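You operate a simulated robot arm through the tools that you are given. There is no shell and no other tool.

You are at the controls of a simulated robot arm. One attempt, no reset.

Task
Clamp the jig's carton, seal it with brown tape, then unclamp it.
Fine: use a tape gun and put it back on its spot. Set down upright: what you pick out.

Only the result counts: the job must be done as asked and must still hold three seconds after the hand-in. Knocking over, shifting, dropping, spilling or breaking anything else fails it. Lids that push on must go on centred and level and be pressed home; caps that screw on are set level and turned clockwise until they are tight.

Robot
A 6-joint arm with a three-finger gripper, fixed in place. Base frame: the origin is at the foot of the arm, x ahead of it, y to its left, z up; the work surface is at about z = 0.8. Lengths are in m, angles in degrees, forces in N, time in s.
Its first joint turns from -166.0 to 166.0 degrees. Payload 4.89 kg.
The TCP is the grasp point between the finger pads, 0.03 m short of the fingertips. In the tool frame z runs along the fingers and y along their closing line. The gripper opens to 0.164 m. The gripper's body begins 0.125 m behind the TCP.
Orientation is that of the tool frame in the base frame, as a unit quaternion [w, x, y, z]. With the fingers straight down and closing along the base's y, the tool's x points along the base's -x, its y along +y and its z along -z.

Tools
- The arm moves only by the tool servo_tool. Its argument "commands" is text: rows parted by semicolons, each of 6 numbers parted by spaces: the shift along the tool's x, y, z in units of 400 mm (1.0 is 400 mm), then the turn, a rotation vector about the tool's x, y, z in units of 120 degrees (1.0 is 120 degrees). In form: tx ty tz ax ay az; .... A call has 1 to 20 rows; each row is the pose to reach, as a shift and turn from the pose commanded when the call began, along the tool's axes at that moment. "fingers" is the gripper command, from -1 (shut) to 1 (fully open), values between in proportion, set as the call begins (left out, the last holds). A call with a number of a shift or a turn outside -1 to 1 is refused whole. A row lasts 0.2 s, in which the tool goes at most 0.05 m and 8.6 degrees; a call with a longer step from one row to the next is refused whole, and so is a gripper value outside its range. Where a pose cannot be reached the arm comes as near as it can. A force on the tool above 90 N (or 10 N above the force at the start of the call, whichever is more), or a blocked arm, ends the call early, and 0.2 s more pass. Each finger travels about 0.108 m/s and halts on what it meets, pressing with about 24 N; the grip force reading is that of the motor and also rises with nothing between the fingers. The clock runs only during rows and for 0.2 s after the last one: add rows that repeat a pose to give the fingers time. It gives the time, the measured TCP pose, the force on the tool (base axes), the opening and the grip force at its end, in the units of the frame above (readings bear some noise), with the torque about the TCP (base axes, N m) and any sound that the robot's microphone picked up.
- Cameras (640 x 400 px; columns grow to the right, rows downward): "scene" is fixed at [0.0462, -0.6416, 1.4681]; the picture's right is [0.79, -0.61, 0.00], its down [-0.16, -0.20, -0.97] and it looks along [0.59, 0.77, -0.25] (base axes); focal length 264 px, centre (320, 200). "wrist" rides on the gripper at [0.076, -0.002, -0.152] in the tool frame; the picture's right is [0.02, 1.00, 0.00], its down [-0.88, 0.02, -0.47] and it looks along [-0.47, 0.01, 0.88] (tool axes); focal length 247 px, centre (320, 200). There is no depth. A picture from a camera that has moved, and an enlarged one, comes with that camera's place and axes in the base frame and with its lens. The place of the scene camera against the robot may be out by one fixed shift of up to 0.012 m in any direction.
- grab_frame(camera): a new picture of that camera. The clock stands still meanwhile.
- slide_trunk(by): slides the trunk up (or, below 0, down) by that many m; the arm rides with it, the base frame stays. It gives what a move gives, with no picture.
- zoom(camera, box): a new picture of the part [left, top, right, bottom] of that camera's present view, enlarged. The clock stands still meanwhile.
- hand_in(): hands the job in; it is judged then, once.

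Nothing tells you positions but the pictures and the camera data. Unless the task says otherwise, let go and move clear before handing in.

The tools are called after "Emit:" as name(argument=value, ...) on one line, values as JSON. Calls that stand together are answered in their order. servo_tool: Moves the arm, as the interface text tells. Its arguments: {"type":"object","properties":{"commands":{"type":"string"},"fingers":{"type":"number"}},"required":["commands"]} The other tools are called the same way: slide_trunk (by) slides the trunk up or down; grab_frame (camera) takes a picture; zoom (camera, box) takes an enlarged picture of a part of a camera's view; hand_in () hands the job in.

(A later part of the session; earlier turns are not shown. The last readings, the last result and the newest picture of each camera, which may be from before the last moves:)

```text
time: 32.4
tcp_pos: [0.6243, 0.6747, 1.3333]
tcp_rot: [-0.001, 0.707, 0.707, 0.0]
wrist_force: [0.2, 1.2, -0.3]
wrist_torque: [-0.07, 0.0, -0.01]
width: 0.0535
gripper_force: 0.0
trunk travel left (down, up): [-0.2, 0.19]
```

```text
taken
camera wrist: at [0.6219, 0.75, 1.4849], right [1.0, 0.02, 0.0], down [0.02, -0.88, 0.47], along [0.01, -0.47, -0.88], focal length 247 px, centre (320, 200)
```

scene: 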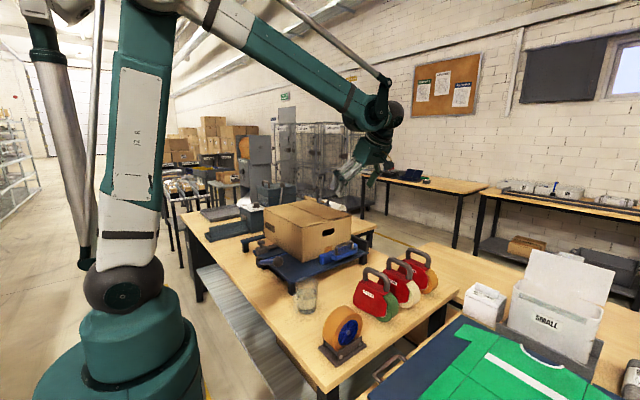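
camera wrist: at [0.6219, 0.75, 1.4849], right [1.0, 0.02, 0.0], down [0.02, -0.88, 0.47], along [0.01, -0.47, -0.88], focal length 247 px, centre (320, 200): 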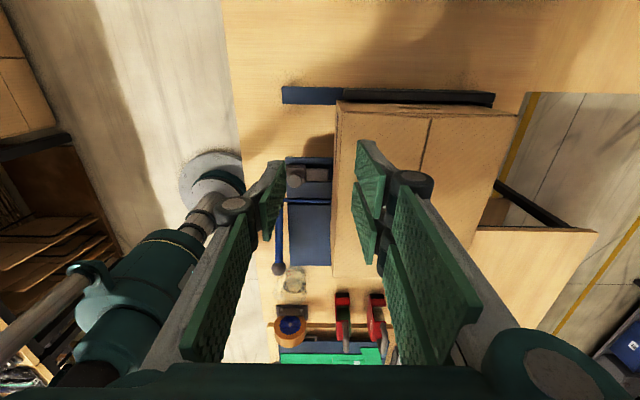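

Emit:
zoom(camera="wrist", box=[260, 70, 540, 200])

Emit:
zoom(camera="wrist", box=[260, 75, 400, 145])

Emit:
zoom(camera="wrist", box=[255, 140, 375, 290])

```text
2.29 times, centred on (400, 135) of wrist
camera zoom: at [0.6219, 0.75, 1.4849], right [1.0, 0.02, 0.0], down [0.02, -0.88, 0.47], along [0.01, -0.47, -0.88], focal length 564 px, centre (137, 349)
```

zoom: 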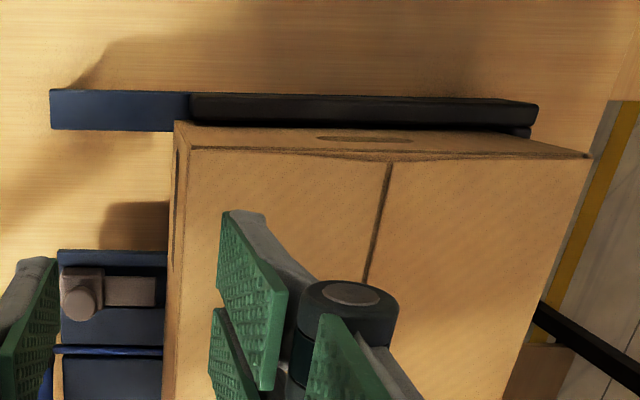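

```text
4.57 times, centred on (330, 110) of wrist
camera zoom: at [0.6219, 0.75, 1.4849], right [1.0, 0.02, 0.0], down [0.02, -0.88, 0.47], along [0.01, -0.47, -0.88], focal length 1129 px, centre (274, 611)
```

zoom: 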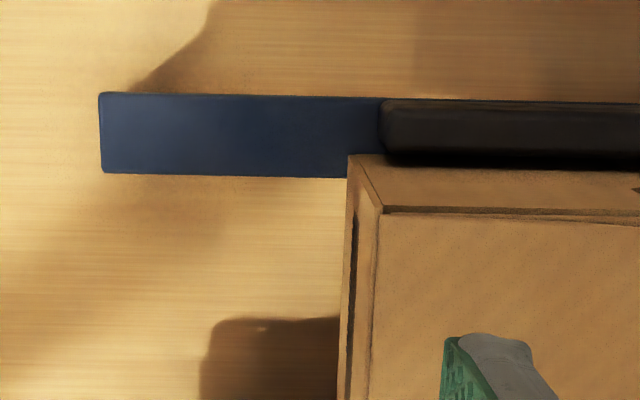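

```text
2.67 times, centred on (315, 215) of wrist
camera zoom: at [0.6219, 0.75, 1.4849], right [1.0, 0.02, 0.0], down [0.02, -0.88, 0.47], along [0.01, -0.47, -0.88], focal length 659 px, centre (333, 160)
```

zoom: 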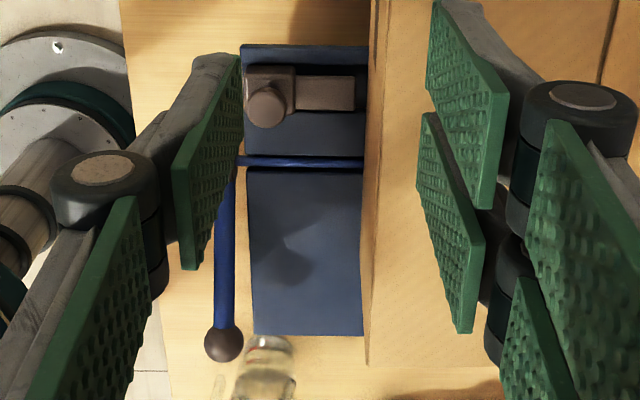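

The +y rail carries a black fence alongside the carton, so the jaw does clamp the carton against it, with about 1 cm left to close. I'll go back to the handle and push until the carton seats.

Emit:
servo_tool(commands="-0.07 0.038 0 0 0 -0.06; -0.15 0.076 0 0 0 -0.12; -0.23 0.115 0 0 0 -0.18; -0.31 0.153 0 0 0 -0.24; -0.39 0.192 0 0 0 -0.3; -0.47 0.23 0 0 0 -0.36; -0.55 0.27 0 0 0 -0.42; -0.63 0.31 0 0 0 -0.48; -0.71 0.35 0 0 0 -0.54; -0.79 0.39 0 0 0 -0.6; -0.87 0.43 0 0 0 -0.66; -0.95 0.47 0 0 0 -0.72; -0.98 0.5 0 0 0 -0.75; -0.98 0.5 0 0 0 -0.75")

```text
time: 35.4
tcp_pos: [0.8241, 0.2804, 1.3315]
tcp_rot: [0.0, 0.0, 1.0, 0.0]
wrist_force: [0.6, -0.1, -0.7]
wrist_torque: [0.07, 0.03, -0.01]
width: 0.0531
gripper_force: 0.0
trunk travel left (down, up): [-0.2, 0.19]
```

Emit:
servo_tool(commands="0 -0.096 0 0 0 0; 0 -0.096 0.12 0 0 0; 0 -0.096 0.24 0 0 0; 0 -0.096 0.36 0 0 0; 0 -0.096 0.48 0 0 0; 0 -0.096 0.6 0 0 0; 0 -0.096 0.7 0 0 0; 0 -0.096 0.76 0 0 0; 0 -0.096 0.76 0 0 0", fingers=-0.6)

Emit:
grab_frame(camera="wrist")

```text
time: 37.4
tcp_pos: [0.8236, 0.2422, 1.0297]
tcp_rot: [0.0, 0.001, 1.0, 0.0]
wrist_force: [0.7, 0.3, -0.2]
wrist_torque: [-0.03, 0.04, 0.0]
width: 0.0327
gripper_force: 0.0
trunk travel left (down, up): [-0.2, 0.19]
```

```text
taken
camera wrist: at [0.7465, 0.2404, 1.1806], right [-0.02, 1.0, 0.0], down [0.88, 0.02, 0.47], along [0.47, 0.01, -0.88], focal length 247 px, centre (320, 200)
```

wrist: 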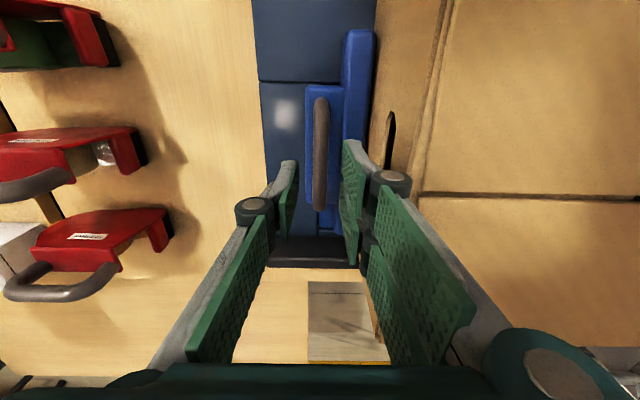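

Emit:
servo_tool(commands="0 0 0.1 0 0 0; 0 0 0.19 0 0 0; 0 0 0.19 0 0 0")

Emit:
servo_tool(commands="0 0 0 0 0 0; 0 0 0 0 0 0", fingers=-1)

Emit:
servo_tool(commands="0 0.00625 0 0 0 0; 0 0.0125 0 0 0 0; 0 0.0125 0 0 0 0")

Emit:
servo_tool(commands="0 0.00625 0 0 0 0; 0 0.0125 0 0 0 0; 0 0.0125 0 0 0 0")

```text
time: 38.2
tcp_pos: [0.8252, 0.2438, 0.953]
tcp_rot: [0.0, 0.0, 1.0, -0.001]
wrist_force: [0.7, 0.0, -1.5]
wrist_torque: [0.0, 0.07, -0.01]
width: 0.0325
gripper_force: 0.1
trunk travel left (down, up): [-0.2, 0.19]
```

```text
time: 38.8
tcp_pos: [0.8234, 0.2418, 0.9527]
tcp_rot: [0.0, 0.001, 1.0, 0.0]
wrist_force: [-5.3, 0.0, 1.7]
wrist_torque: [-0.02, 0.27, -0.01]
width: 0.0131
gripper_force: 44.8
trunk travel left (down, up): [-0.2, 0.19]
```

```text
time: 39.6
tcp_pos: [0.824, 0.2478, 0.9542]
tcp_rot: [0.001, 0.0, 1.0, -0.001]
wrist_force: [-13.6, -6.0, 12.5]
wrist_torque: [0.0, 0.78, 0.02]
width: 0.0136
gripper_force: 44.9
trunk travel left (down, up): [-0.2, 0.19]
```

```text
time: 40.4
tcp_pos: [0.8244, 0.2521, 0.9538]
tcp_rot: [0.0, 0.0, 1.0, -0.001]
wrist_force: [-12.9, -13.0, 8.4]
wrist_torque: [-0.01, 0.15, 0.06]
width: 0.0132
gripper_force: 45.3
trunk travel left (down, up): [-0.2, 0.19]
```

Emit:
servo_tool(commands="0 0.00625 0 0 0 0; 0 0.00625 0 0 0 0")

Emit:
servo_tool(commands="0 0.00625 0 0 0 0; 0 0.00625 0 0 0 0")

Emit:
zoom(camera="scene", box=[240, 180, 400, 290])

```text
time: 41.0
tcp_pos: [0.8236, 0.2519, 0.9542]
tcp_rot: [0.0, 0.001, 1.0, 0.0]
wrist_force: [-12.8, -38.4, 7.2]
wrist_torque: [-0.07, -0.27, 0.21]
width: 0.0129
gripper_force: 44.7
trunk travel left (down, up): [-0.2, 0.19]
```

```text
time: 41.6
tcp_pos: [0.824, 0.2519, 0.9532]
tcp_rot: [0.0, 0.0, 1.0, -0.001]
wrist_force: [-15.3, -78.6, 11.6]
wrist_torque: [-0.13, 0.61, 0.16]
width: 0.0133
gripper_force: 45.0
trunk travel left (down, up): [-0.2, 0.19]
```

```text
3.64 times, centred on (320, 235) of scene
camera zoom: at [0.0462, -0.6416, 1.4681], right [0.79, -0.61, 0.0], down [-0.16, -0.2, -0.97], along [0.59, 0.77, -0.25], focal length 962 px, centre (320, 73)
```

zoom: 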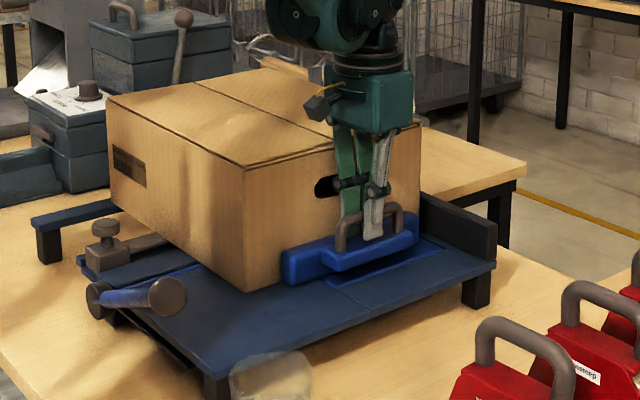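

The carton is seated: the jaw stopped at TCP y≈0.252 and the force rose. I'll relax, release and rise, then check the far-x fence gap.

Emit:
servo_tool(commands="0 -0.006 0 0 0 0; 0 -0.012 0 0 0 0; 0 -0.012 0 0 0 0")

Emit:
servo_tool(commands="0 0 0 0 0 0; 0 0 0 0 0 0; 0 0 -0.1 0 0 0; 0 0 -0.2 0 0 0; 0 0 -0.32 0 0 0; 0 0 -0.44 0 0 0; 0 0 -0.56 0 0 0; 0 0 -0.68 0 0 0; 0 0 -0.68 0 0 0", fingers=-0.6)

Emit:
grab_frame(camera="wrist")

Emit:
zoom(camera="scene", box=[240, 180, 400, 290])

```text
time: 42.4
tcp_pos: [0.8233, 0.252, 0.953]
tcp_rot: [0.0, -0.001, 1.0, 0.002]
wrist_force: [-22.7, -35.9, 6.2]
wrist_torque: [0.01, -0.31, -0.13]
width: 0.0134
gripper_force: 45.1
trunk travel left (down, up): [-0.2, 0.19]
```

```text
time: 44.4
tcp_pos: [0.8266, 0.2529, 1.227]
tcp_rot: [0.0, 0.001, 1.0, 0.0]
wrist_force: [-0.7, 0.1, -0.1]
wrist_torque: [0.05, -0.09, 0.01]
width: 0.0329
gripper_force: 0.1
trunk travel left (down, up): [-0.2, 0.19]
```

```text
taken
camera wrist: at [0.7495, 0.2508, 1.3787], right [-0.02, 1.0, 0.0], down [0.88, 0.02, 0.47], along [0.47, 0.01, -0.88], focal length 247 px, centre (320, 200)
```

wrist: 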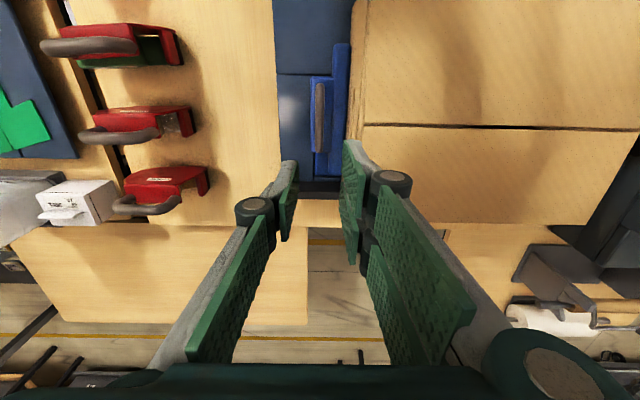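

```text
3.64 times, centred on (320, 235) of scene
camera zoom: at [0.0462, -0.6416, 1.4681], right [0.79, -0.61, 0.0], down [-0.16, -0.2, -0.97], along [0.59, 0.77, -0.25], focal length 962 px, centre (320, 73)
```

zoom: 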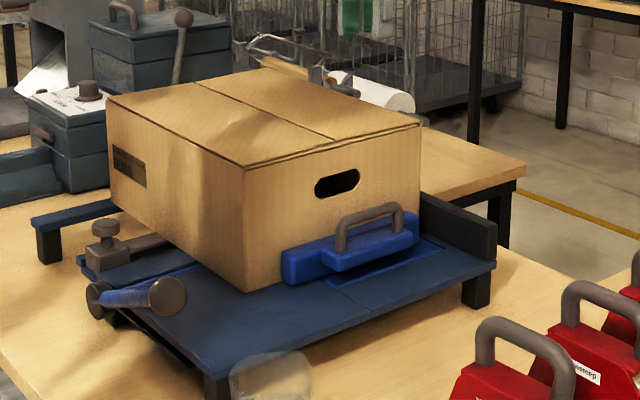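

The carton is seated against the +y fence. Next I'll go over the ball lever (ball about (0.51, 0.23, 0.925)), rotating the gripper to close along x, and look.

Emit:
servo_tool(commands="0.06 0 0 0 0 -0.06; 0.12 0 0 0 0 -0.12; 0.18 0 0 0 0 -0.18; 0.24 0 0 0 0 -0.24; 0.3 -0.05 0 0 0 -0.3; 0.36 -0.05 0 0 0 -0.36; 0.42 -0.05 0 0 0 -0.42; 0.48 -0.05 0 0 0 -0.48; 0.54 -0.05 0 0 0 -0.54; 0.6 -0.05 0 0 0 -0.6; 0.66 -0.05 0 0 0 -0.66; 0.72 -0.05 0 0 0 -0.72; 0.79 -0.057 0 0 0 -0.75; 0.79 -0.057 0.1 0 0 -0.75; 0.79 -0.057 0.2 0 0 -0.75; 0.79 -0.057 0.2 0 0 -0.75", fingers=0)

Emit:
grab_frame(camera="wrist")

```text
time: 47.8
tcp_pos: [0.5093, 0.2307, 1.1448]
tcp_rot: [0.0, 0.707, -0.707, 0.0]
wrist_force: [-0.3, -0.2, -0.2]
wrist_torque: [-0.08, 0.09, 0.03]
width: 0.0821
gripper_force: 0.1
trunk travel left (down, up): [-0.2, 0.19]
```

```text
taken
camera wrist: at [0.5098, 0.1541, 1.2966], right [-1.0, -0.02, 0.0], down [-0.02, 0.88, 0.47], along [-0.01, 0.47, -0.88], focal length 247 px, centre (320, 200)
```

wrist: 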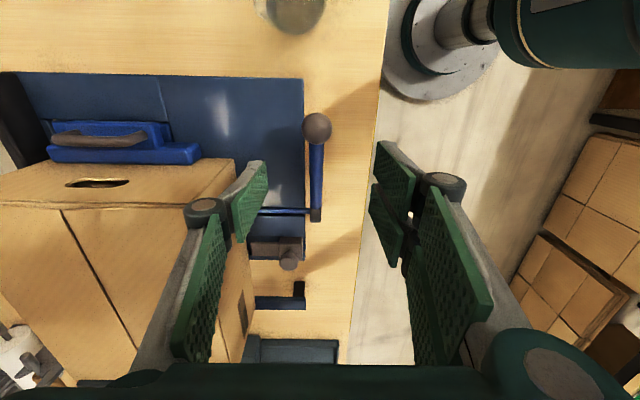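

Emit:
zoom(camera="wrist", box=[220, 90, 360, 320])

Emit:
zoom(camera="wrist", box=[240, 180, 340, 280])

```text
1.74 times, centred on (290, 205) of wrist
camera zoom: at [0.5098, 0.1541, 1.2966], right [-1.0, -0.02, 0.0], down [-0.02, 0.88, 0.47], along [-0.01, 0.47, -0.88], focal length 430 px, centre (372, 191)
```

zoom: 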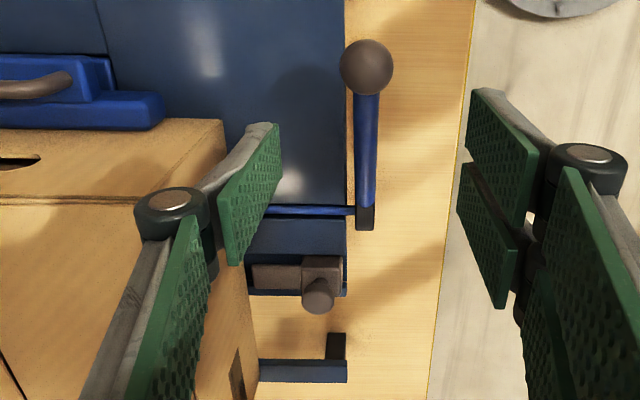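

```text
4.00 times, centred on (290, 230) of wrist
camera zoom: at [0.5098, 0.1541, 1.2966], right [-1.0, -0.02, 0.0], down [-0.02, 0.88, 0.47], along [-0.01, 0.47, -0.88], focal length 988 px, centre (440, 80)
```

zoom: 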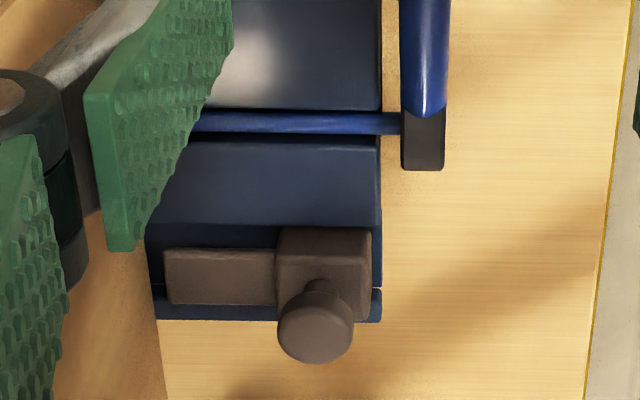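

I'll descend and grasp the ball.

Emit:
servo_tool(commands="0 -0.003 0.1 0 0 0; 0 -0.003 0.2 0 0 0; 0 -0.003 0.3 0 0 0; 0 -0.003 0.4 0 0 0; 0 -0.003 0.46 0 0 0; 0 -0.003 0.52 0 0 0; 0 -0.003 0.52 0 0 0", fingers=-0.1)

Emit:
grab_frame(camera="wrist")

Emit:
zoom(camera="scene", box=[220, 210, 340, 300])

```text
time: 49.4
tcp_pos: [0.5102, 0.2307, 0.9367]
tcp_rot: [0.0, -0.707, 0.707, 0.0]
wrist_force: [0.7, -0.8, 0.5]
wrist_torque: [-0.04, 0.0, 0.02]
width: 0.0738
gripper_force: 0.0
trunk travel left (down, up): [-0.2, 0.19]
```

```text
taken
camera wrist: at [0.5115, 0.1541, 1.0881], right [-1.0, -0.02, 0.0], down [-0.02, 0.88, 0.47], along [-0.01, 0.47, -0.88], focal length 247 px, centre (320, 200)
```

wrist: 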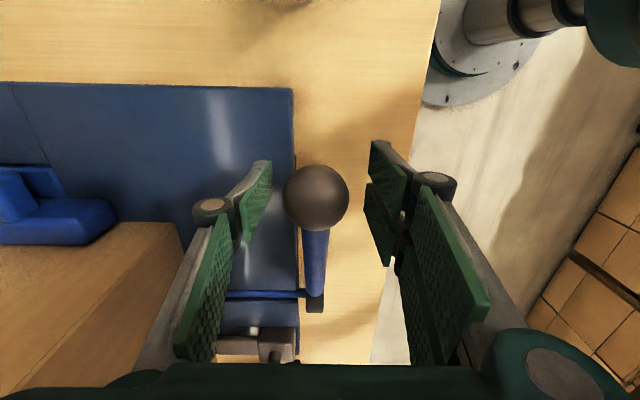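

```text
4.44 times, centred on (280, 255) of scene
camera zoom: at [0.0462, -0.6416, 1.4681], right [0.79, -0.61, 0.0], down [-0.16, -0.2, -0.97], along [0.59, 0.77, -0.25], focal length 1175 px, centre (498, -44)
```

zoom: 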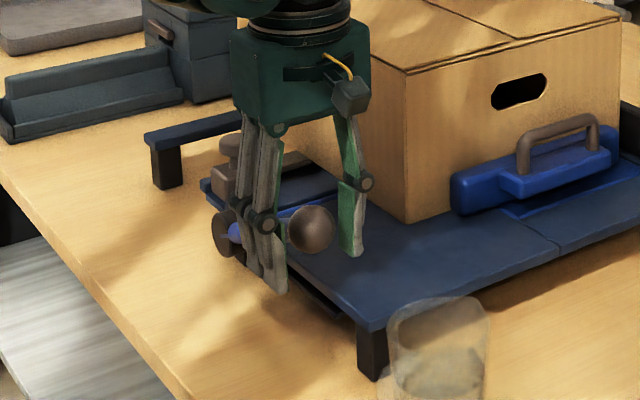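

Emit:
servo_tool(commands="0.01 0 -0.02 0 0 0; 0.01 0 -0.02 0 0 0; 0.01 0 -0.02 0 0 0", fingers=-1)

Emit:
grab_frame(camera="wrist")

```text
time: 50.2
tcp_pos: [0.513, 0.2278, 0.944]
tcp_rot: [0.0, -0.707, 0.707, 0.0]
wrist_force: [41.5, 27.9, -15.9]
wrist_torque: [0.36, 0.1, 0.17]
width: 0.0415
gripper_force: 45.4
trunk travel left (down, up): [-0.2, 0.19]
```

```text
taken
camera wrist: at [0.5141, 0.152, 1.0956], right [-1.0, -0.02, 0.0], down [-0.02, 0.88, 0.47], along [-0.01, 0.47, -0.88], focal length 247 px, centre (320, 200)
```

wrist: 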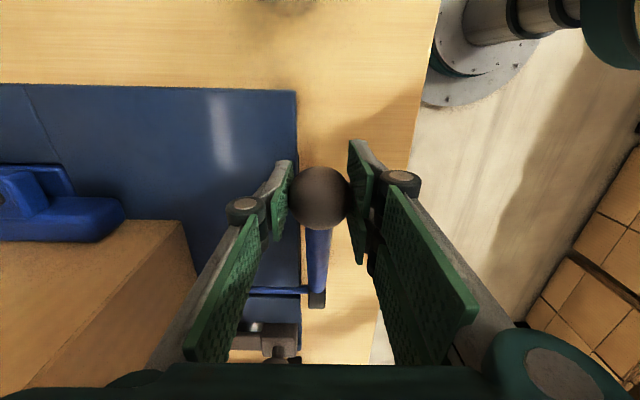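

The ball is grasped. I'll gently try raising the lever along its arc by about 5°.

Emit:
servo_tool(commands="0 -0.006 0 0 0 0; -0.01 -0.006 -0.02 0 0 0; -0.0205 -0.006 -0.041 0 0 0; -0.0205 -0.006 -0.041 0 0 0")

```text
time: 51.2
tcp_pos: [0.5124, 0.2331, 0.9606]
tcp_rot: [0.002, 0.707, -0.707, 0.0]
wrist_force: [20.8, -30.8, -29.8]
wrist_torque: [-0.51, -0.2, -0.11]
width: 0.0423
gripper_force: 44.8
trunk travel left (down, up): [-0.2, 0.19]
```

Emit:
servo_tool(commands="-0.012 0 -0.019 0 0 0; -0.024 0 -0.0385 0 0 0; -0.037 0 -0.057 0 0 0; -0.051 0 -0.075 0 0 0; -0.051 0 -0.075 0 0 0")

Emit:
zoom(camera="scene", box=[220, 190, 400, 300])

```text
time: 52.4
tcp_pos: [0.5107, 0.2548, 0.9923]
tcp_rot: [0.0, 0.707, -0.707, 0.0]
wrist_force: [-17.7, 2.2, 28.9]
wrist_torque: [-0.73, 0.5, -0.42]
width: 0.0002
gripper_force: 45.4
trunk travel left (down, up): [-0.2, 0.19]
```

```text
3.56 times, centred on (310, 245) of scene
camera zoom: at [0.0462, -0.6416, 1.4681], right [0.79, -0.61, 0.0], down [-0.16, -0.2, -0.97], along [0.59, 0.77, -0.25], focal length 940 px, centre (356, 40)
```

zoom: 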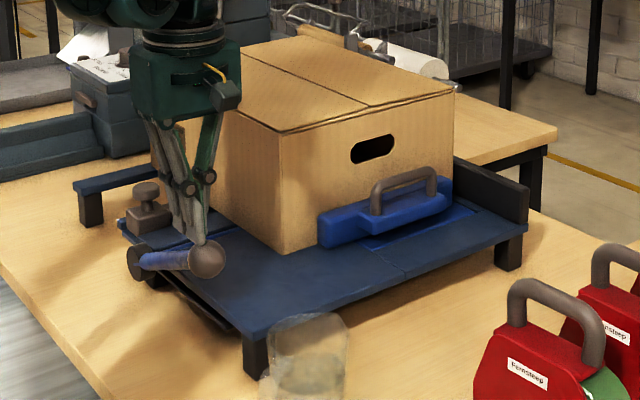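

The fingers slipped off and the lever didn't go up, so it may be against its upper stop. I'll lift clear and see whether it moved down instead.

Emit:
servo_tool(commands="0 0 -0.05 0 0 0; 0 0 -0.1 0 0 0; 0.05 0 -0.15 0 0 0; 0.1 0 -0.2 0 0 0; 0.1 0 -0.25 0 0 0; 0.1 0 -0.25 0 0 0")

Emit:
grab_frame(camera="wrist")

Emit:
zoom(camera="scene", box=[232, 230, 328, 290])

```text
time: 53.8
tcp_pos: [0.5131, 0.215, 1.0921]
tcp_rot: [-0.001, -0.707, 0.707, 0.0]
wrist_force: [0.5, -0.4, 0.1]
wrist_torque: [0.02, -0.03, 0.0]
width: 0.0
gripper_force: 45.1
trunk travel left (down, up): [-0.2, 0.19]
```

```text
taken
camera wrist: at [0.5145, 0.1383, 1.2434], right [-1.0, -0.02, 0.0], down [-0.02, 0.88, 0.47], along [-0.01, 0.47, -0.88], focal length 247 px, centre (320, 200)
```

wrist: 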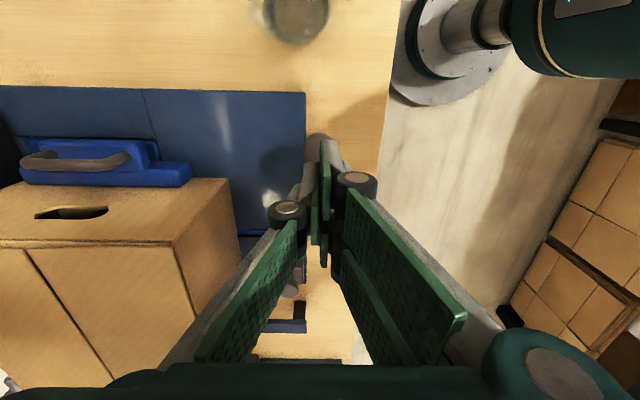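

```text
6.67 times, centred on (280, 260) of scene
camera zoom: at [0.0462, -0.6416, 1.4681], right [0.79, -0.61, 0.0], down [-0.16, -0.2, -0.97], along [0.59, 0.77, -0.25], focal length 1763 px, centre (587, -200)
```

zoom: 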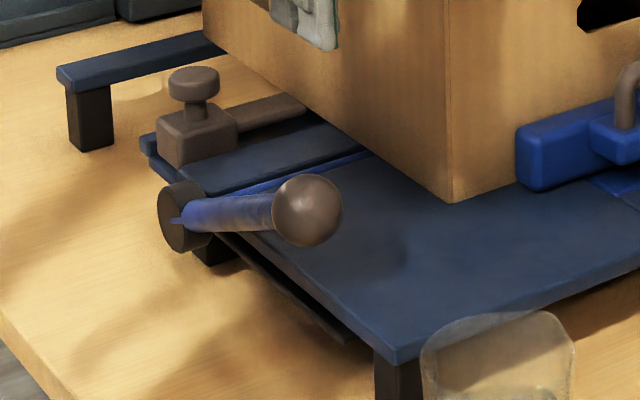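

The ball is back at its start position, so something springy holds it. I'll test pushing it down from above with closed fingers in small steps.

Emit:
servo_tool(commands="-0.029 0.004 0.05 0 0 0; -0.029 0.004 0.12 0 0 0; -0.029 0.004 0.19 0 0 0; -0.029 0.004 0.22 0 0 0; -0.029 0.004 0.22 0 0 0")

Emit:
servo_tool(commands="0 0 0.01 0 0 0; 0 0 0.02 0 0 0; 0 0 0.02 0 0 0")

Emit:
servo_tool(commands="0 0 0.01 0 0 0; 0 0 0.02 0 0 0; 0 0 0.02 0 0 0")

```text
time: 55.0
tcp_pos: [0.5094, 0.2272, 1.001]
tcp_rot: [0.0, 0.707, -0.707, 0.0]
wrist_force: [-0.1, -0.2, 0.2]
wrist_torque: [-0.02, 0.02, -0.01]
width: 0.0
gripper_force: 45.3
trunk travel left (down, up): [-0.2, 0.19]
```

```text
time: 55.8
tcp_pos: [0.5109, 0.227, 0.9946]
tcp_rot: [0.0, 0.707, -0.707, 0.0]
wrist_force: [-0.6, 0.3, -0.2]
wrist_torque: [-0.01, -0.05, 0.02]
width: 0.0
gripper_force: 45.5
trunk travel left (down, up): [-0.2, 0.19]
```

```text
time: 56.4
tcp_pos: [0.5098, 0.2257, 0.9908]
tcp_rot: [-0.001, 0.707, -0.707, 0.002]
wrist_force: [-8.3, -3.1, 81.5]
wrist_torque: [0.23, 0.07, 0.18]
width: 0.0059
gripper_force: 45.2
trunk travel left (down, up): [-0.2, 0.19]
stopped in row 3: the force on the tool passed its limit at 98 N (the readings are from after the stop); the commanded pose is now the measured one
```

The lever won't go down either, so it sits on its lower stop and needs more than my grip friction to lift, or something locks it. I'll back off and examine the grey slide with its knob at about (0.564, 0.50, 0.92).

Emit:
servo_tool(commands="0 0 -0.1 0 0 0; 0 0 -0.2 0 0 0; 0 0 -0.3 0 0 0; -0.1 0 -0.3 0 0 0; -0.2 0 -0.3 0 0 0; -0.3 -0.05 -0.3 0 0 0; -0.4 -0.1 -0.3 0 0 0; -0.5 -0.135 -0.3 0 0 0; -0.6 -0.135 -0.3 0 0 0; -0.69 -0.135 -0.3 0 0 0; -0.69 -0.135 -0.2 0 0 0; -0.69 -0.135 -0.2 0 0 0", fingers=-0.2)

Emit:
grab_frame(camera="wrist")

Emit:
zoom(camera="wrist", box=[230, 100, 400, 260])

```text
time: 59.0
tcp_pos: [0.568, 0.503, 1.0682]
tcp_rot: [-0.001, 0.707, -0.707, 0.0]
wrist_force: [0.8, 0.4, 0.9]
wrist_torque: [-0.06, 0.02, 0.02]
width: 0.0657
gripper_force: 0.1
trunk travel left (down, up): [-0.2, 0.19]
```

```text
taken
camera wrist: at [0.5673, 0.4269, 1.2202], right [-1.0, -0.02, 0.0], down [-0.02, 0.88, 0.47], along [-0.01, 0.47, -0.88], focal length 247 px, centre (320, 200)
```

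wrist: 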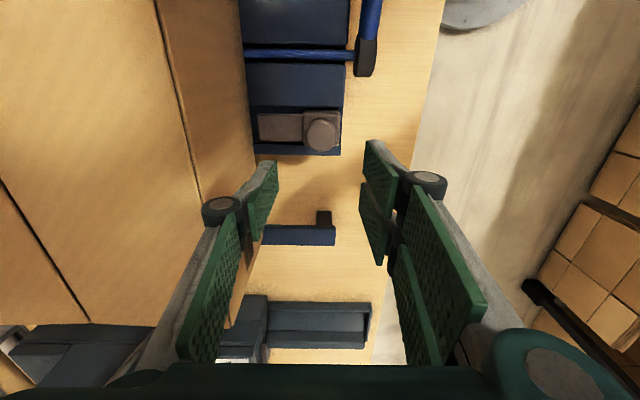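

```text
2.50 times, centred on (315, 180) of wrist
camera zoom: at [0.5673, 0.4269, 1.2202], right [-1.0, -0.02, 0.0], down [-0.02, 0.88, 0.47], along [-0.01, 0.47, -0.88], focal length 617 px, centre (332, 250)
```

zoom: 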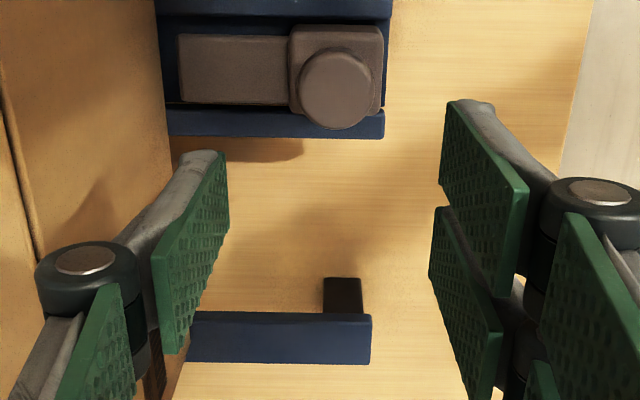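

Emit:
servo_tool(commands="0.015 0.0125 0.1 0 0 0; 0.015 0.0125 0.2 0 0 0; 0.015 0.0125 0.27 0 0 0; 0.015 0.0125 0.32 0 0 0; 0.015 0.0125 0.32 0 0 0")

Emit:
grab_frame(camera="wrist")

Emit:
zoom(camera="scene", box=[220, 200, 320, 280])

```text
time: 60.2
tcp_pos: [0.5614, 0.4972, 0.9393]
tcp_rot: [0.0, -0.707, 0.707, -0.001]
wrist_force: [0.5, 0.8, 0.1]
wrist_torque: [-0.01, 0.02, 0.0]
width: 0.0656
gripper_force: 0.0
trunk travel left (down, up): [-0.2, 0.19]
```

```text
taken
camera wrist: at [0.5623, 0.4203, 1.0921], right [-1.0, -0.02, 0.0], down [-0.02, 0.88, 0.47], along [-0.01, 0.47, -0.88], focal length 247 px, centre (320, 200)
```

wrist: 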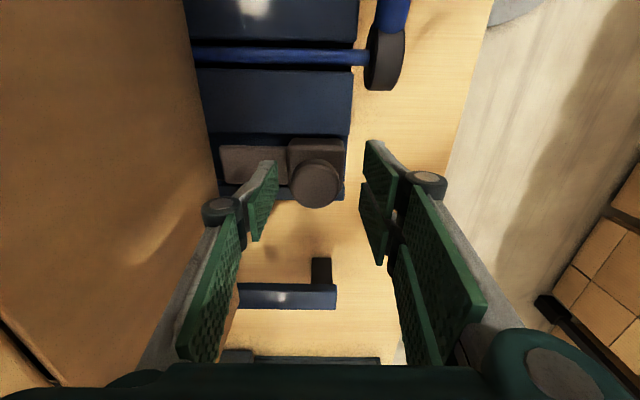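

```text
5.00 times, centred on (270, 240) of scene
camera zoom: at [0.0462, -0.6416, 1.4681], right [0.79, -0.61, 0.0], down [-0.16, -0.2, -0.97], along [0.59, 0.77, -0.25], focal length 1322 px, centre (570, 0)
```

zoom: 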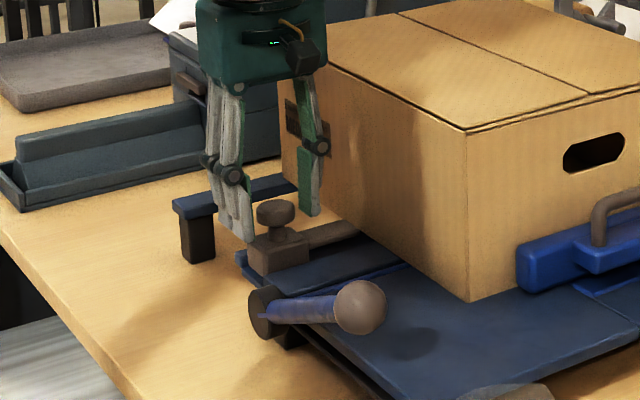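

Emit:
servo_tool(commands="-0.007 0 0.02 0 0 0; -0.007 0 0.035 0 0 0; -0.007 0 0.035 0 0 0")

Emit:
servo_tool(commands="0 0 0 0 0 0; 0 0 0 0 0 0; 0 0 0 0 0 0", fingers=-1)

```text
time: 61.0
tcp_pos: [0.5613, 0.5009, 0.9258]
tcp_rot: [0.001, -0.707, 0.707, 0.0]
wrist_force: [-0.4, -0.3, -0.4]
wrist_torque: [-0.02, -0.02, -0.01]
width: 0.0655
gripper_force: 0.0
trunk travel left (down, up): [-0.2, 0.19]
```

```text
time: 61.8
tcp_pos: [0.5644, 0.4999, 0.9259]
tcp_rot: [0.001, -0.706, 0.708, -0.001]
wrist_force: [58.3, 6.1, 18.5]
wrist_torque: [-0.06, -0.96, -0.01]
width: 0.0358
gripper_force: 45.1
trunk travel left (down, up): [-0.2, 0.19]
```

I have the knob. I'll push it gently toward +x and watch the force.

Emit:
servo_tool(commands="0 -0.006 0 0 0 0; 0 -0.012 0 0 0 0; 0 -0.018 0 0 0 0; 0 -0.018 0 0 0 0")

Emit:
servo_tool(commands="0 -0.006 0 0 0 0; 0 -0.012 0 0 0 0; 0 -0.012 0 0 0 0")

Emit:
zoom(camera="scene", box=[220, 200, 320, 280])

```text
time: 62.8
tcp_pos: [0.5672, 0.5005, 0.9269]
tcp_rot: [0.0, 0.708, -0.707, 0.0]
wrist_force: [-2.8, 8.3, 10.3]
wrist_torque: [0.14, 0.49, 0.34]
width: 0.0357
gripper_force: 44.5
trunk travel left (down, up): [-0.2, 0.19]
```

```text
time: 63.6
tcp_pos: [0.5722, 0.5001, 0.927]
tcp_rot: [0.001, -0.707, 0.707, 0.0]
wrist_force: [-1.1, 10.4, -3.3]
wrist_torque: [0.2, 0.04, -0.02]
width: 0.0358
gripper_force: 45.4
trunk travel left (down, up): [-0.2, 0.19]
```

```text
5.00 times, centred on (270, 240) of scene
camera zoom: at [0.0462, -0.6416, 1.4681], right [0.79, -0.61, 0.0], down [-0.16, -0.2, -0.97], along [0.59, 0.77, -0.25], focal length 1322 px, centre (570, 0)
```

zoom: 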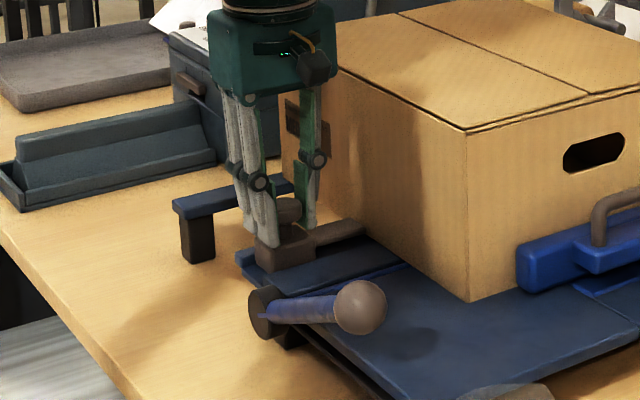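

The slide moves freely in +x. I'll continue in steps, listening for contact or a click.

Emit:
servo_tool(commands="0 -0.006 0 0 0 0; 0 -0.0125 0 0 0 0; 0 -0.019 0 0 0 0; 0 -0.025 0 0 0 0; 0 -0.025 0 0 0 0")

Emit:
servo_tool(commands="0 -0.006 0 0 0 0; 0 -0.0125 0 0 0 0; 0 -0.019 0 0 0 0; 0 -0.025 0 0 0 0; 0 -0.025 0 0 0 0")

Emit:
grab_frame(camera="wrist")

Emit:
zoom(camera="scene", box=[220, 180, 400, 290])

```text
time: 64.8
tcp_pos: [0.5834, 0.5001, 0.9252]
tcp_rot: [0.0, 0.707, -0.707, 0.001]
wrist_force: [-15.6, 7.1, -17.1]
wrist_torque: [0.1, 0.16, -0.05]
width: 0.0356
gripper_force: 44.9
trunk travel left (down, up): [-0.2, 0.19]
```

```text
time: 65.6
tcp_pos: [0.5828, 0.4993, 0.9262]
tcp_rot: [0.002, 0.708, -0.706, -0.002]
wrist_force: [-25.0, 3.1, -2.8]
wrist_torque: [0.26, 0.32, -0.13]
width: 0.0355
gripper_force: 44.9
trunk travel left (down, up): [-0.2, 0.19]
stopped in row 3: the force on the tool passed its limit at 95 N (the readings are from after the stop); the commanded pose is now the measured one
```

```text
taken
camera wrist: at [0.5849, 0.4238, 1.0781], right [-1.0, -0.02, 0.01], down [-0.02, 0.88, 0.47], along [-0.02, 0.47, -0.88], focal length 247 px, centre (320, 200)
```

wrist: 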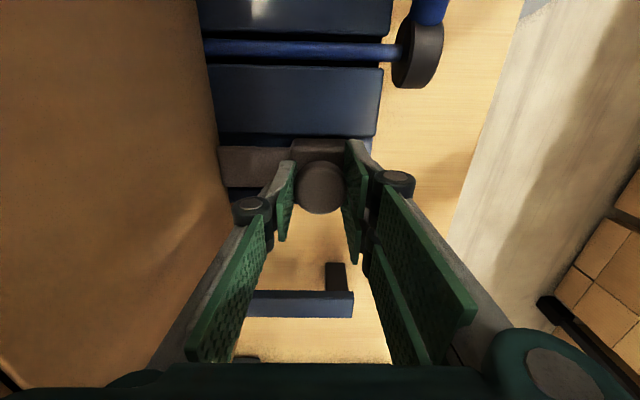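

```text
3.56 times, centred on (310, 235) of scene
camera zoom: at [0.0462, -0.6416, 1.4681], right [0.79, -0.61, 0.0], down [-0.16, -0.2, -0.97], along [0.59, 0.77, -0.25], focal length 940 px, centre (356, 76)
```

zoom: 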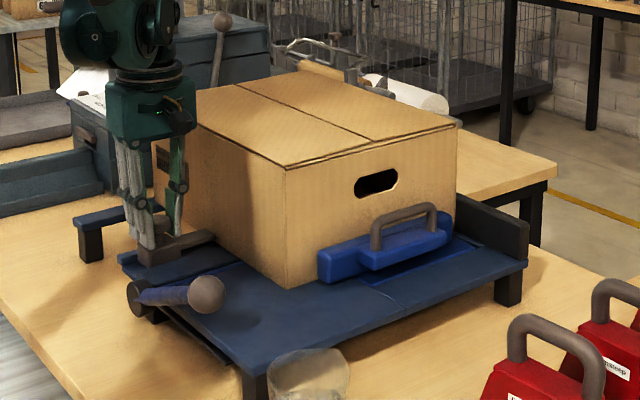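

The slide moved the carton about 7 mm in +x and stopped hard, so it registers the carton against the far fence. Now I'll release it and try the lever again, with the gripper tilted so one finger sits under the ball.

Emit:
servo_tool(commands="0 0 0 0 0 0; 0 0 0 0 0 0; 0 0 -0.1 0 0 0; 0 0 -0.2 0 0 0; 0 0 -0.3 0 0 0; 0 0 -0.42 0 0 0; 0 0 -0.54 0 0 0; 0 0 -0.54 0 0 0", fingers=-0.2)

Emit:
zoom(camera="wrist", box=[200, 60, 420, 220])

```text
time: 67.4
tcp_pos: [0.5862, 0.5011, 1.1415]
tcp_rot: [0.002, 0.708, -0.706, -0.002]
wrist_force: [-0.3, -0.2, 0.0]
wrist_torque: [0.05, -0.06, 0.01]
width: 0.0656
gripper_force: 0.0
trunk travel left (down, up): [-0.2, 0.19]
```

```text
2.50 times, centred on (310, 140) of wrist
camera zoom: at [0.5886, 0.4239, 1.2942], right [-1.0, -0.02, 0.0], down [-0.02, 0.88, 0.47], along [-0.02, 0.47, -0.88], focal length 617 px, centre (345, 350)
```

zoom: 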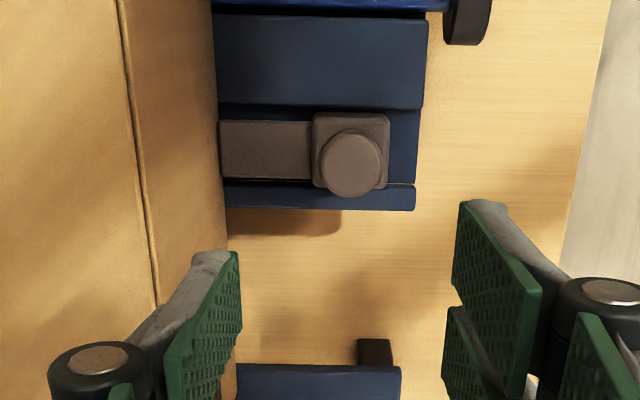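

Emit:
servo_tool(commands="0 0 -0.1 0 0 0; 0 0 -0.2 0 0 0; 0.08 0.02 -0.27 0 0 0.06; 0.16 0.04 -0.27 0 0 0.12; 0.24 0.06 -0.27 0 0 0.18; 0.32 0.08 -0.27 0 0 0.24; 0.4 0.1 -0.27 0 0 0.3; 0.48 0.12 -0.27 0 0 0.36; 0.56 0.14 -0.27 0 0 0.42; 0.64 0.16 -0.27 0 0 0.48; 0.72 0.18 -0.27 0 0 0.54; 0.8 0.19 -0.27 0 0 0.6; 0.88 0.19 -0.27 0 0 0.66; 0.96 0.19 -0.27 0 0 0.72; 0.978 0.19 -0.27 0 0 0.75; 0.978 0.19 -0.27 0 0 0.75", fingers=0.05)

Emit:
servo_tool(commands="0 0 0.05 -0.06 0 0; 0 0 0.1 -0.12 0 0; 0 0 0.15 -0.18 0 0; 0 0 0.2 -0.24 0 0; 0 0 0.25 -0.3 0 0; 0 0 0.3 -0.36 0 0; 0 0 0.33 -0.375 0 0; 0 0 0.33 -0.375 0 0")

Emit:
grab_frame(camera="wrist")

Emit:
zoom(camera="scene", box=[200, 180, 380, 300])

```text
time: 70.8
tcp_pos: [0.5113, 0.1085, 1.2498]
tcp_rot: [-0.003, -0.001, 1.0, 0.0]
wrist_force: [-1.0, 0.8, -0.1]
wrist_torque: [0.06, -0.04, -0.01]
width: 0.0862
gripper_force: 0.2
trunk travel left (down, up): [-0.2, 0.19]
```

```text
time: 72.6
tcp_pos: [0.5116, 0.1065, 1.1184]
tcp_rot: [-0.003, 0.0, 0.924, 0.383]
wrist_force: [0.6, -0.1, 0.5]
wrist_torque: [0.09, 0.08, 0.04]
width: 0.0862
gripper_force: 0.1
trunk travel left (down, up): [-0.2, 0.19]
```

```text
taken
camera wrist: at [0.4353, -0.0025, 1.2245], right [-0.02, 0.71, 0.71], down [0.88, -0.32, 0.34], along [0.47, 0.63, -0.62], focal length 247 px, centre (320, 200)
```

wrist: 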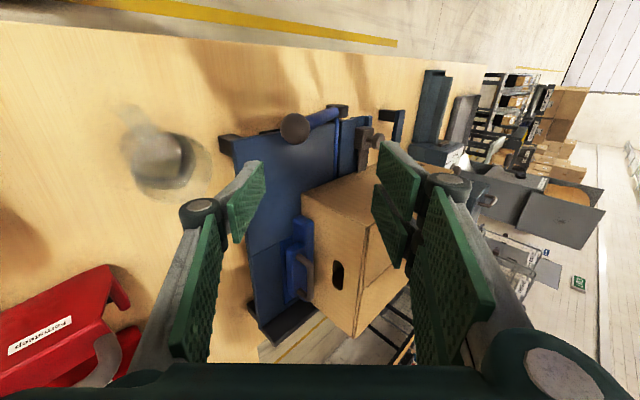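

```text
3.33 times, centred on (290, 240) of scene
camera zoom: at [0.0462, -0.6416, 1.4681], right [0.79, -0.61, 0.0], down [-0.16, -0.2, -0.97], along [0.59, 0.77, -0.25], focal length 882 px, centre (420, 67)
```

zoom: 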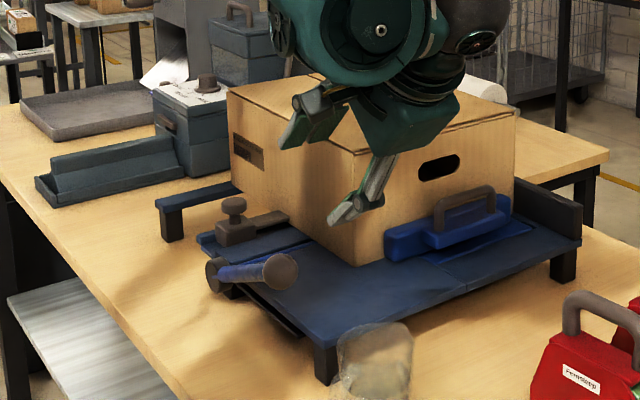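

Emit:
servo_tool(commands="0.004 -0.05 0 0 0 0; 0.004 -0.0955 0 0 0 0; 0.004 -0.0955 0.1 0 0 0; 0.004 -0.0955 0.2 0 0 0; 0.004 -0.0955 0.3 0 0 0; 0.004 -0.0955 0.4 0 0 0; 0.004 -0.0955 0.4 0 0 0")

Emit:
grab_frame(camera="wrist")

Emit:
zoom(camera="scene", box=[220, 200, 340, 290])

```text
time: 74.2
tcp_pos: [0.5072, 0.1948, 0.978]
tcp_rot: [-0.002, 0.0, 0.924, 0.383]
wrist_force: [-0.2, 0.3, -0.1]
wrist_torque: [0.04, 0.06, 0.03]
width: 0.0863
gripper_force: 0.2
trunk travel left (down, up): [-0.2, 0.19]
```

```text
taken
camera wrist: at [0.4328, 0.0858, 1.084], right [-0.02, 0.71, 0.71], down [0.88, -0.32, 0.34], along [0.47, 0.63, -0.62], focal length 247 px, centre (320, 200)
```

wrist: 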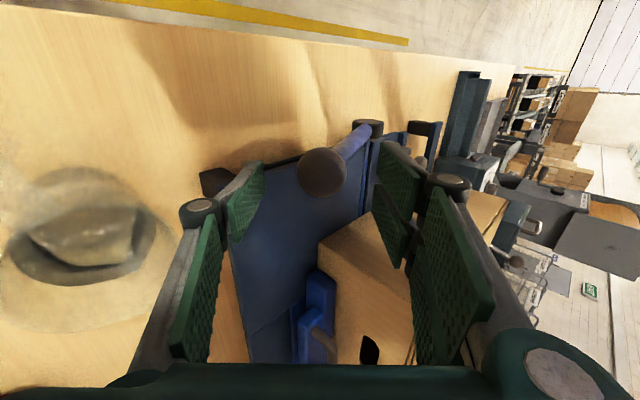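

```text
4.44 times, centred on (280, 245) of scene
camera zoom: at [0.0462, -0.6416, 1.4681], right [0.79, -0.61, 0.0], down [-0.16, -0.2, -0.97], along [0.59, 0.77, -0.25], focal length 1175 px, centre (498, 0)
```

zoom: 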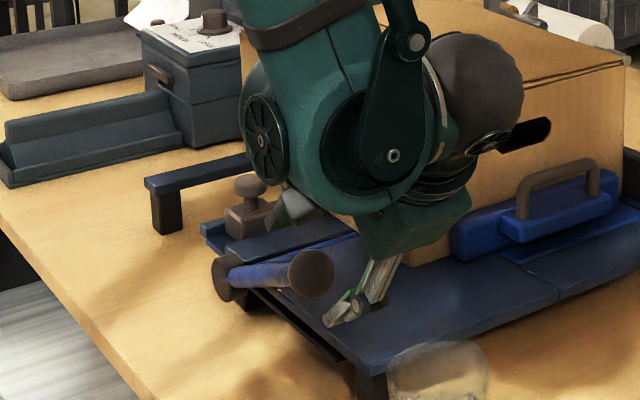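

Emit:
servo_tool(commands="-0.005 0.001 0.06 0 0 0; -0.005 0.001 0.115 0 0 0; -0.005 0.001 0.115 0 0 0")

Emit:
servo_tool(commands="0 0 0 0 0 0; 0 0 0 0 0 0; 0 0 0 0 0 0", fingers=-1)

Emit:
grab_frame(camera="wrist")

```text
time: 75.0
tcp_pos: [0.5098, 0.2276, 0.9456]
tcp_rot: [-0.003, 0.0, 0.924, 0.382]
wrist_force: [-0.6, 0.5, -0.4]
wrist_torque: [0.01, 0.08, 0.05]
width: 0.086
gripper_force: 0.0
trunk travel left (down, up): [-0.2, 0.19]
```

```text
time: 75.8
tcp_pos: [0.5097, 0.229, 0.9459]
tcp_rot: [-0.002, 0.0, 0.924, 0.383]
wrist_force: [9.5, 24.5, 25.7]
wrist_torque: [2.21, -0.1, -0.05]
width: 0.0425
gripper_force: 44.8
trunk travel left (down, up): [-0.2, 0.19]
```

```text
taken
camera wrist: at [0.4338, 0.1192, 1.0521], right [-0.02, 0.71, 0.71], down [0.88, -0.32, 0.34], along [0.47, 0.63, -0.62], focal length 247 px, centre (320, 200)
```

wrist: 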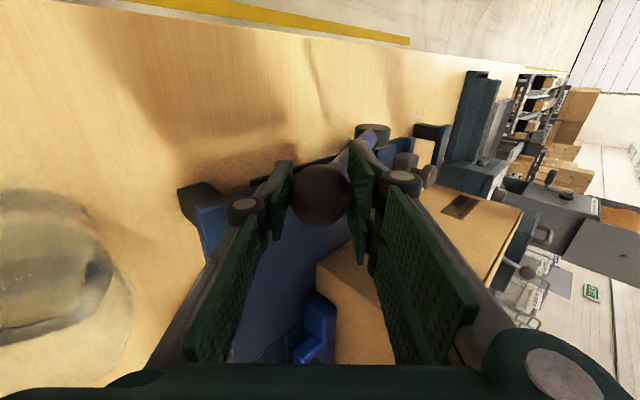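

The ball is held from below and above now. I'll lift along the arc by 5° with the tool turning along with it.

Emit:
servo_tool(commands="0 0.0215 -0.0065 0.0208 0 0; 0 0.043 -0.014 0.0417 0 0; 0 0.043 -0.014 0.0417 0 0")

Emit:
zoom(camera="scene", box=[220, 200, 340, 290])

```text
time: 76.4
tcp_pos: [0.5109, 0.2291, 0.9515]
tcp_rot: [-0.002, 0.002, 0.939, 0.344]
wrist_force: [8.7, -18.4, -54.7]
wrist_torque: [0.88, 0.35, -0.37]
width: 0.0437
gripper_force: 44.9
trunk travel left (down, up): [-0.2, 0.19]
stopped in row 2: the force on the tool passed its limit at 106 N (the readings are from after the stop); the commanded pose is now the measured one
```

```text
4.44 times, centred on (280, 245) of scene
camera zoom: at [0.0462, -0.6416, 1.4681], right [0.79, -0.61, 0.0], down [-0.16, -0.2, -0.97], along [0.59, 0.77, -0.25], focal length 1175 px, centre (498, 0)
```

zoom: 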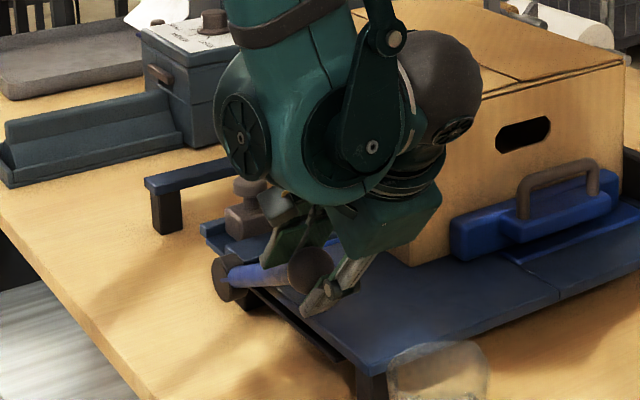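

Emit:
servo_tool(commands="0 0.004 -0.0018 0 0 0; 0 0.008 -0.0037 0 0 0; 0 0.008 -0.0037 0 0 0; 0 0.008 -0.0037 0 0 0")

Emit:
servo_tool(commands="0 0.004 -0.0018 0 0 0; 0 0.008 -0.0037 0 0 0; 0 0.008 -0.0037 0 0 0; 0 0.008 -0.0037 0 0 0")

```text
time: 76.8
tcp_pos: [0.5116, 0.2274, 0.9527]
tcp_rot: [-0.002, 0.002, 0.94, 0.342]
wrist_force: [7.6, -9.0, -46.8]
wrist_torque: [0.85, 0.19, -0.58]
width: 0.0432
gripper_force: 45.3
trunk travel left (down, up): [-0.2, 0.19]
stopped in row 2: the force on the tool passed its limit at 98 N (the readings are from after the stop); the commanded pose is now the measured one
```

```text
time: 77.3
tcp_pos: [0.5114, 0.2262, 0.9537]
tcp_rot: [-0.003, 0.003, 0.941, 0.339]
wrist_force: [7.7, -10.0, -43.9]
wrist_torque: [0.81, 0.22, -0.55]
width: 0.0427
gripper_force: 45.3
trunk travel left (down, up): [-0.2, 0.19]
stopped in row 2: the force on the tool passed its limit at 96 N (the readings are from after the stop); the commanded pose is now the measured one
```

The lever won't yield at about 95 N in either direction, so it is locked or needs a different motion. I'll release it, back off and look at the hub closely.

Emit:
servo_tool(commands="0 0 0 0 0 0; 0 0 0 0 0 0; 0 0 0 0 0 0; 0 0 -0.1 0 0 0; 0 0 -0.2 0 0 0; 0 0 -0.3 0 0 0; 0 0 -0.4 0 0 0; 0 0 -0.5 0 0 0; 0 0 -0.5 0 0 0", fingers=0.05)

Emit:
zoom(camera="scene", box=[250, 245, 300, 280])

Emit:
zoom(camera="wrist", box=[210, 90, 410, 220])

Emit:
zoom(camera="scene", box=[240, 230, 340, 300])

```text
time: 79.3
tcp_pos: [0.5098, 0.099, 1.1073]
tcp_rot: [-0.002, 0.002, 0.94, 0.341]
wrist_force: [0.3, 0.1, -0.2]
wrist_torque: [0.02, -0.03, 0.02]
width: 0.0863
gripper_force: 0.0
trunk travel left (down, up): [-0.2, 0.19]
```

```text
11.43 times, centred on (275, 262) of scene
camera zoom: at [0.0462, -0.6416, 1.4681], right [0.79, -0.61, 0.0], down [-0.16, -0.2, -0.97], along [0.59, 0.77, -0.25], focal length 3022 px, centre (834, -514)
```

zoom: 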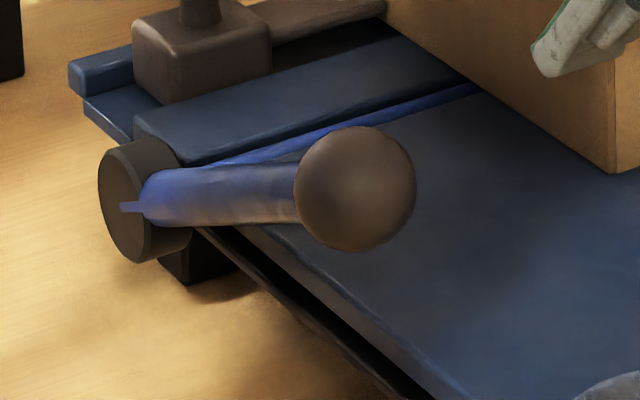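

```text
3.08 times, centred on (310, 155) of wrist
camera zoom: at [0.4333, -0.0003, 1.2231], right [-0.02, 0.77, 0.64], down [0.88, -0.29, 0.37], along [0.47, 0.57, -0.67], focal length 760 px, centre (351, 338)
```

zoom: 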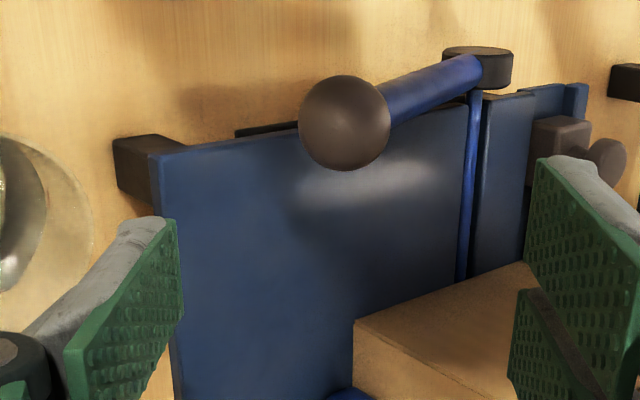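

```text
5.71 times, centred on (290, 265) of scene
camera zoom: at [0.0462, -0.6416, 1.4681], right [0.79, -0.61, 0.0], down [-0.16, -0.2, -0.97], along [0.59, 0.77, -0.25], focal length 1511 px, centre (491, -171)
```

zoom: 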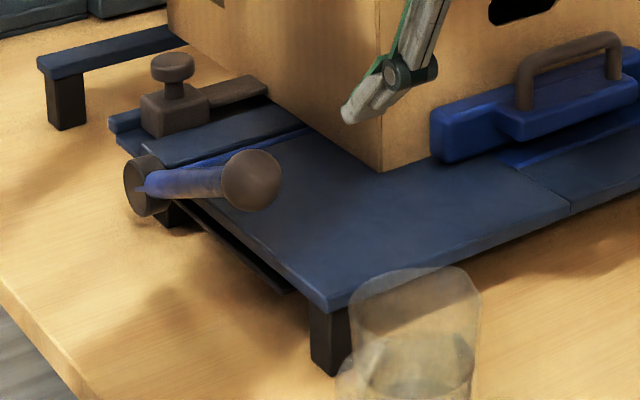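

Emit:
servo_tool(commands="0 0 -0.08 0.06 0 0; 0 0 -0.16 0.12 0 0; 0 0 -0.2 0.18 0 0; 0 0 -0.2 0.24 0 0; 0 0 -0.2 0.3 0 0; 0 0 -0.2 0.335 0 0; 0 0 -0.2 0.335 0 0")

Emit:
servo_tool(commands="0.02 0.1 -0.08 0 0 0; 0.04 0.2 -0.08 0 0 0; 0.06 0.3 -0.08 0 0 0; 0.08 0.4 -0.08 0 0 0; 0.1 0.5 -0.08 0 0 0; 0.12 0.6 -0.08 0 0 0; 0.12 0.7 -0.08 0 0 0; 0.12 0.8 -0.08 0 0 0; 0.12 0.9 -0.08 0 0 0; 0.12 1.0 -0.08 0 0 0; 0.12 1.0 -0.08 0 0 0")

```text
time: 80.9
tcp_pos: [0.5111, 0.0487, 1.1701]
tcp_rot: [-0.003, 0.001, 1.0, -0.004]
wrist_force: [0.1, 0.0, 0.0]
wrist_torque: [-0.03, 0.0, -0.02]
width: 0.0862
gripper_force: 0.1
trunk travel left (down, up): [-0.2, 0.19]
```

```text
refused: row 1 steps farther than a row can; nothing moved
```

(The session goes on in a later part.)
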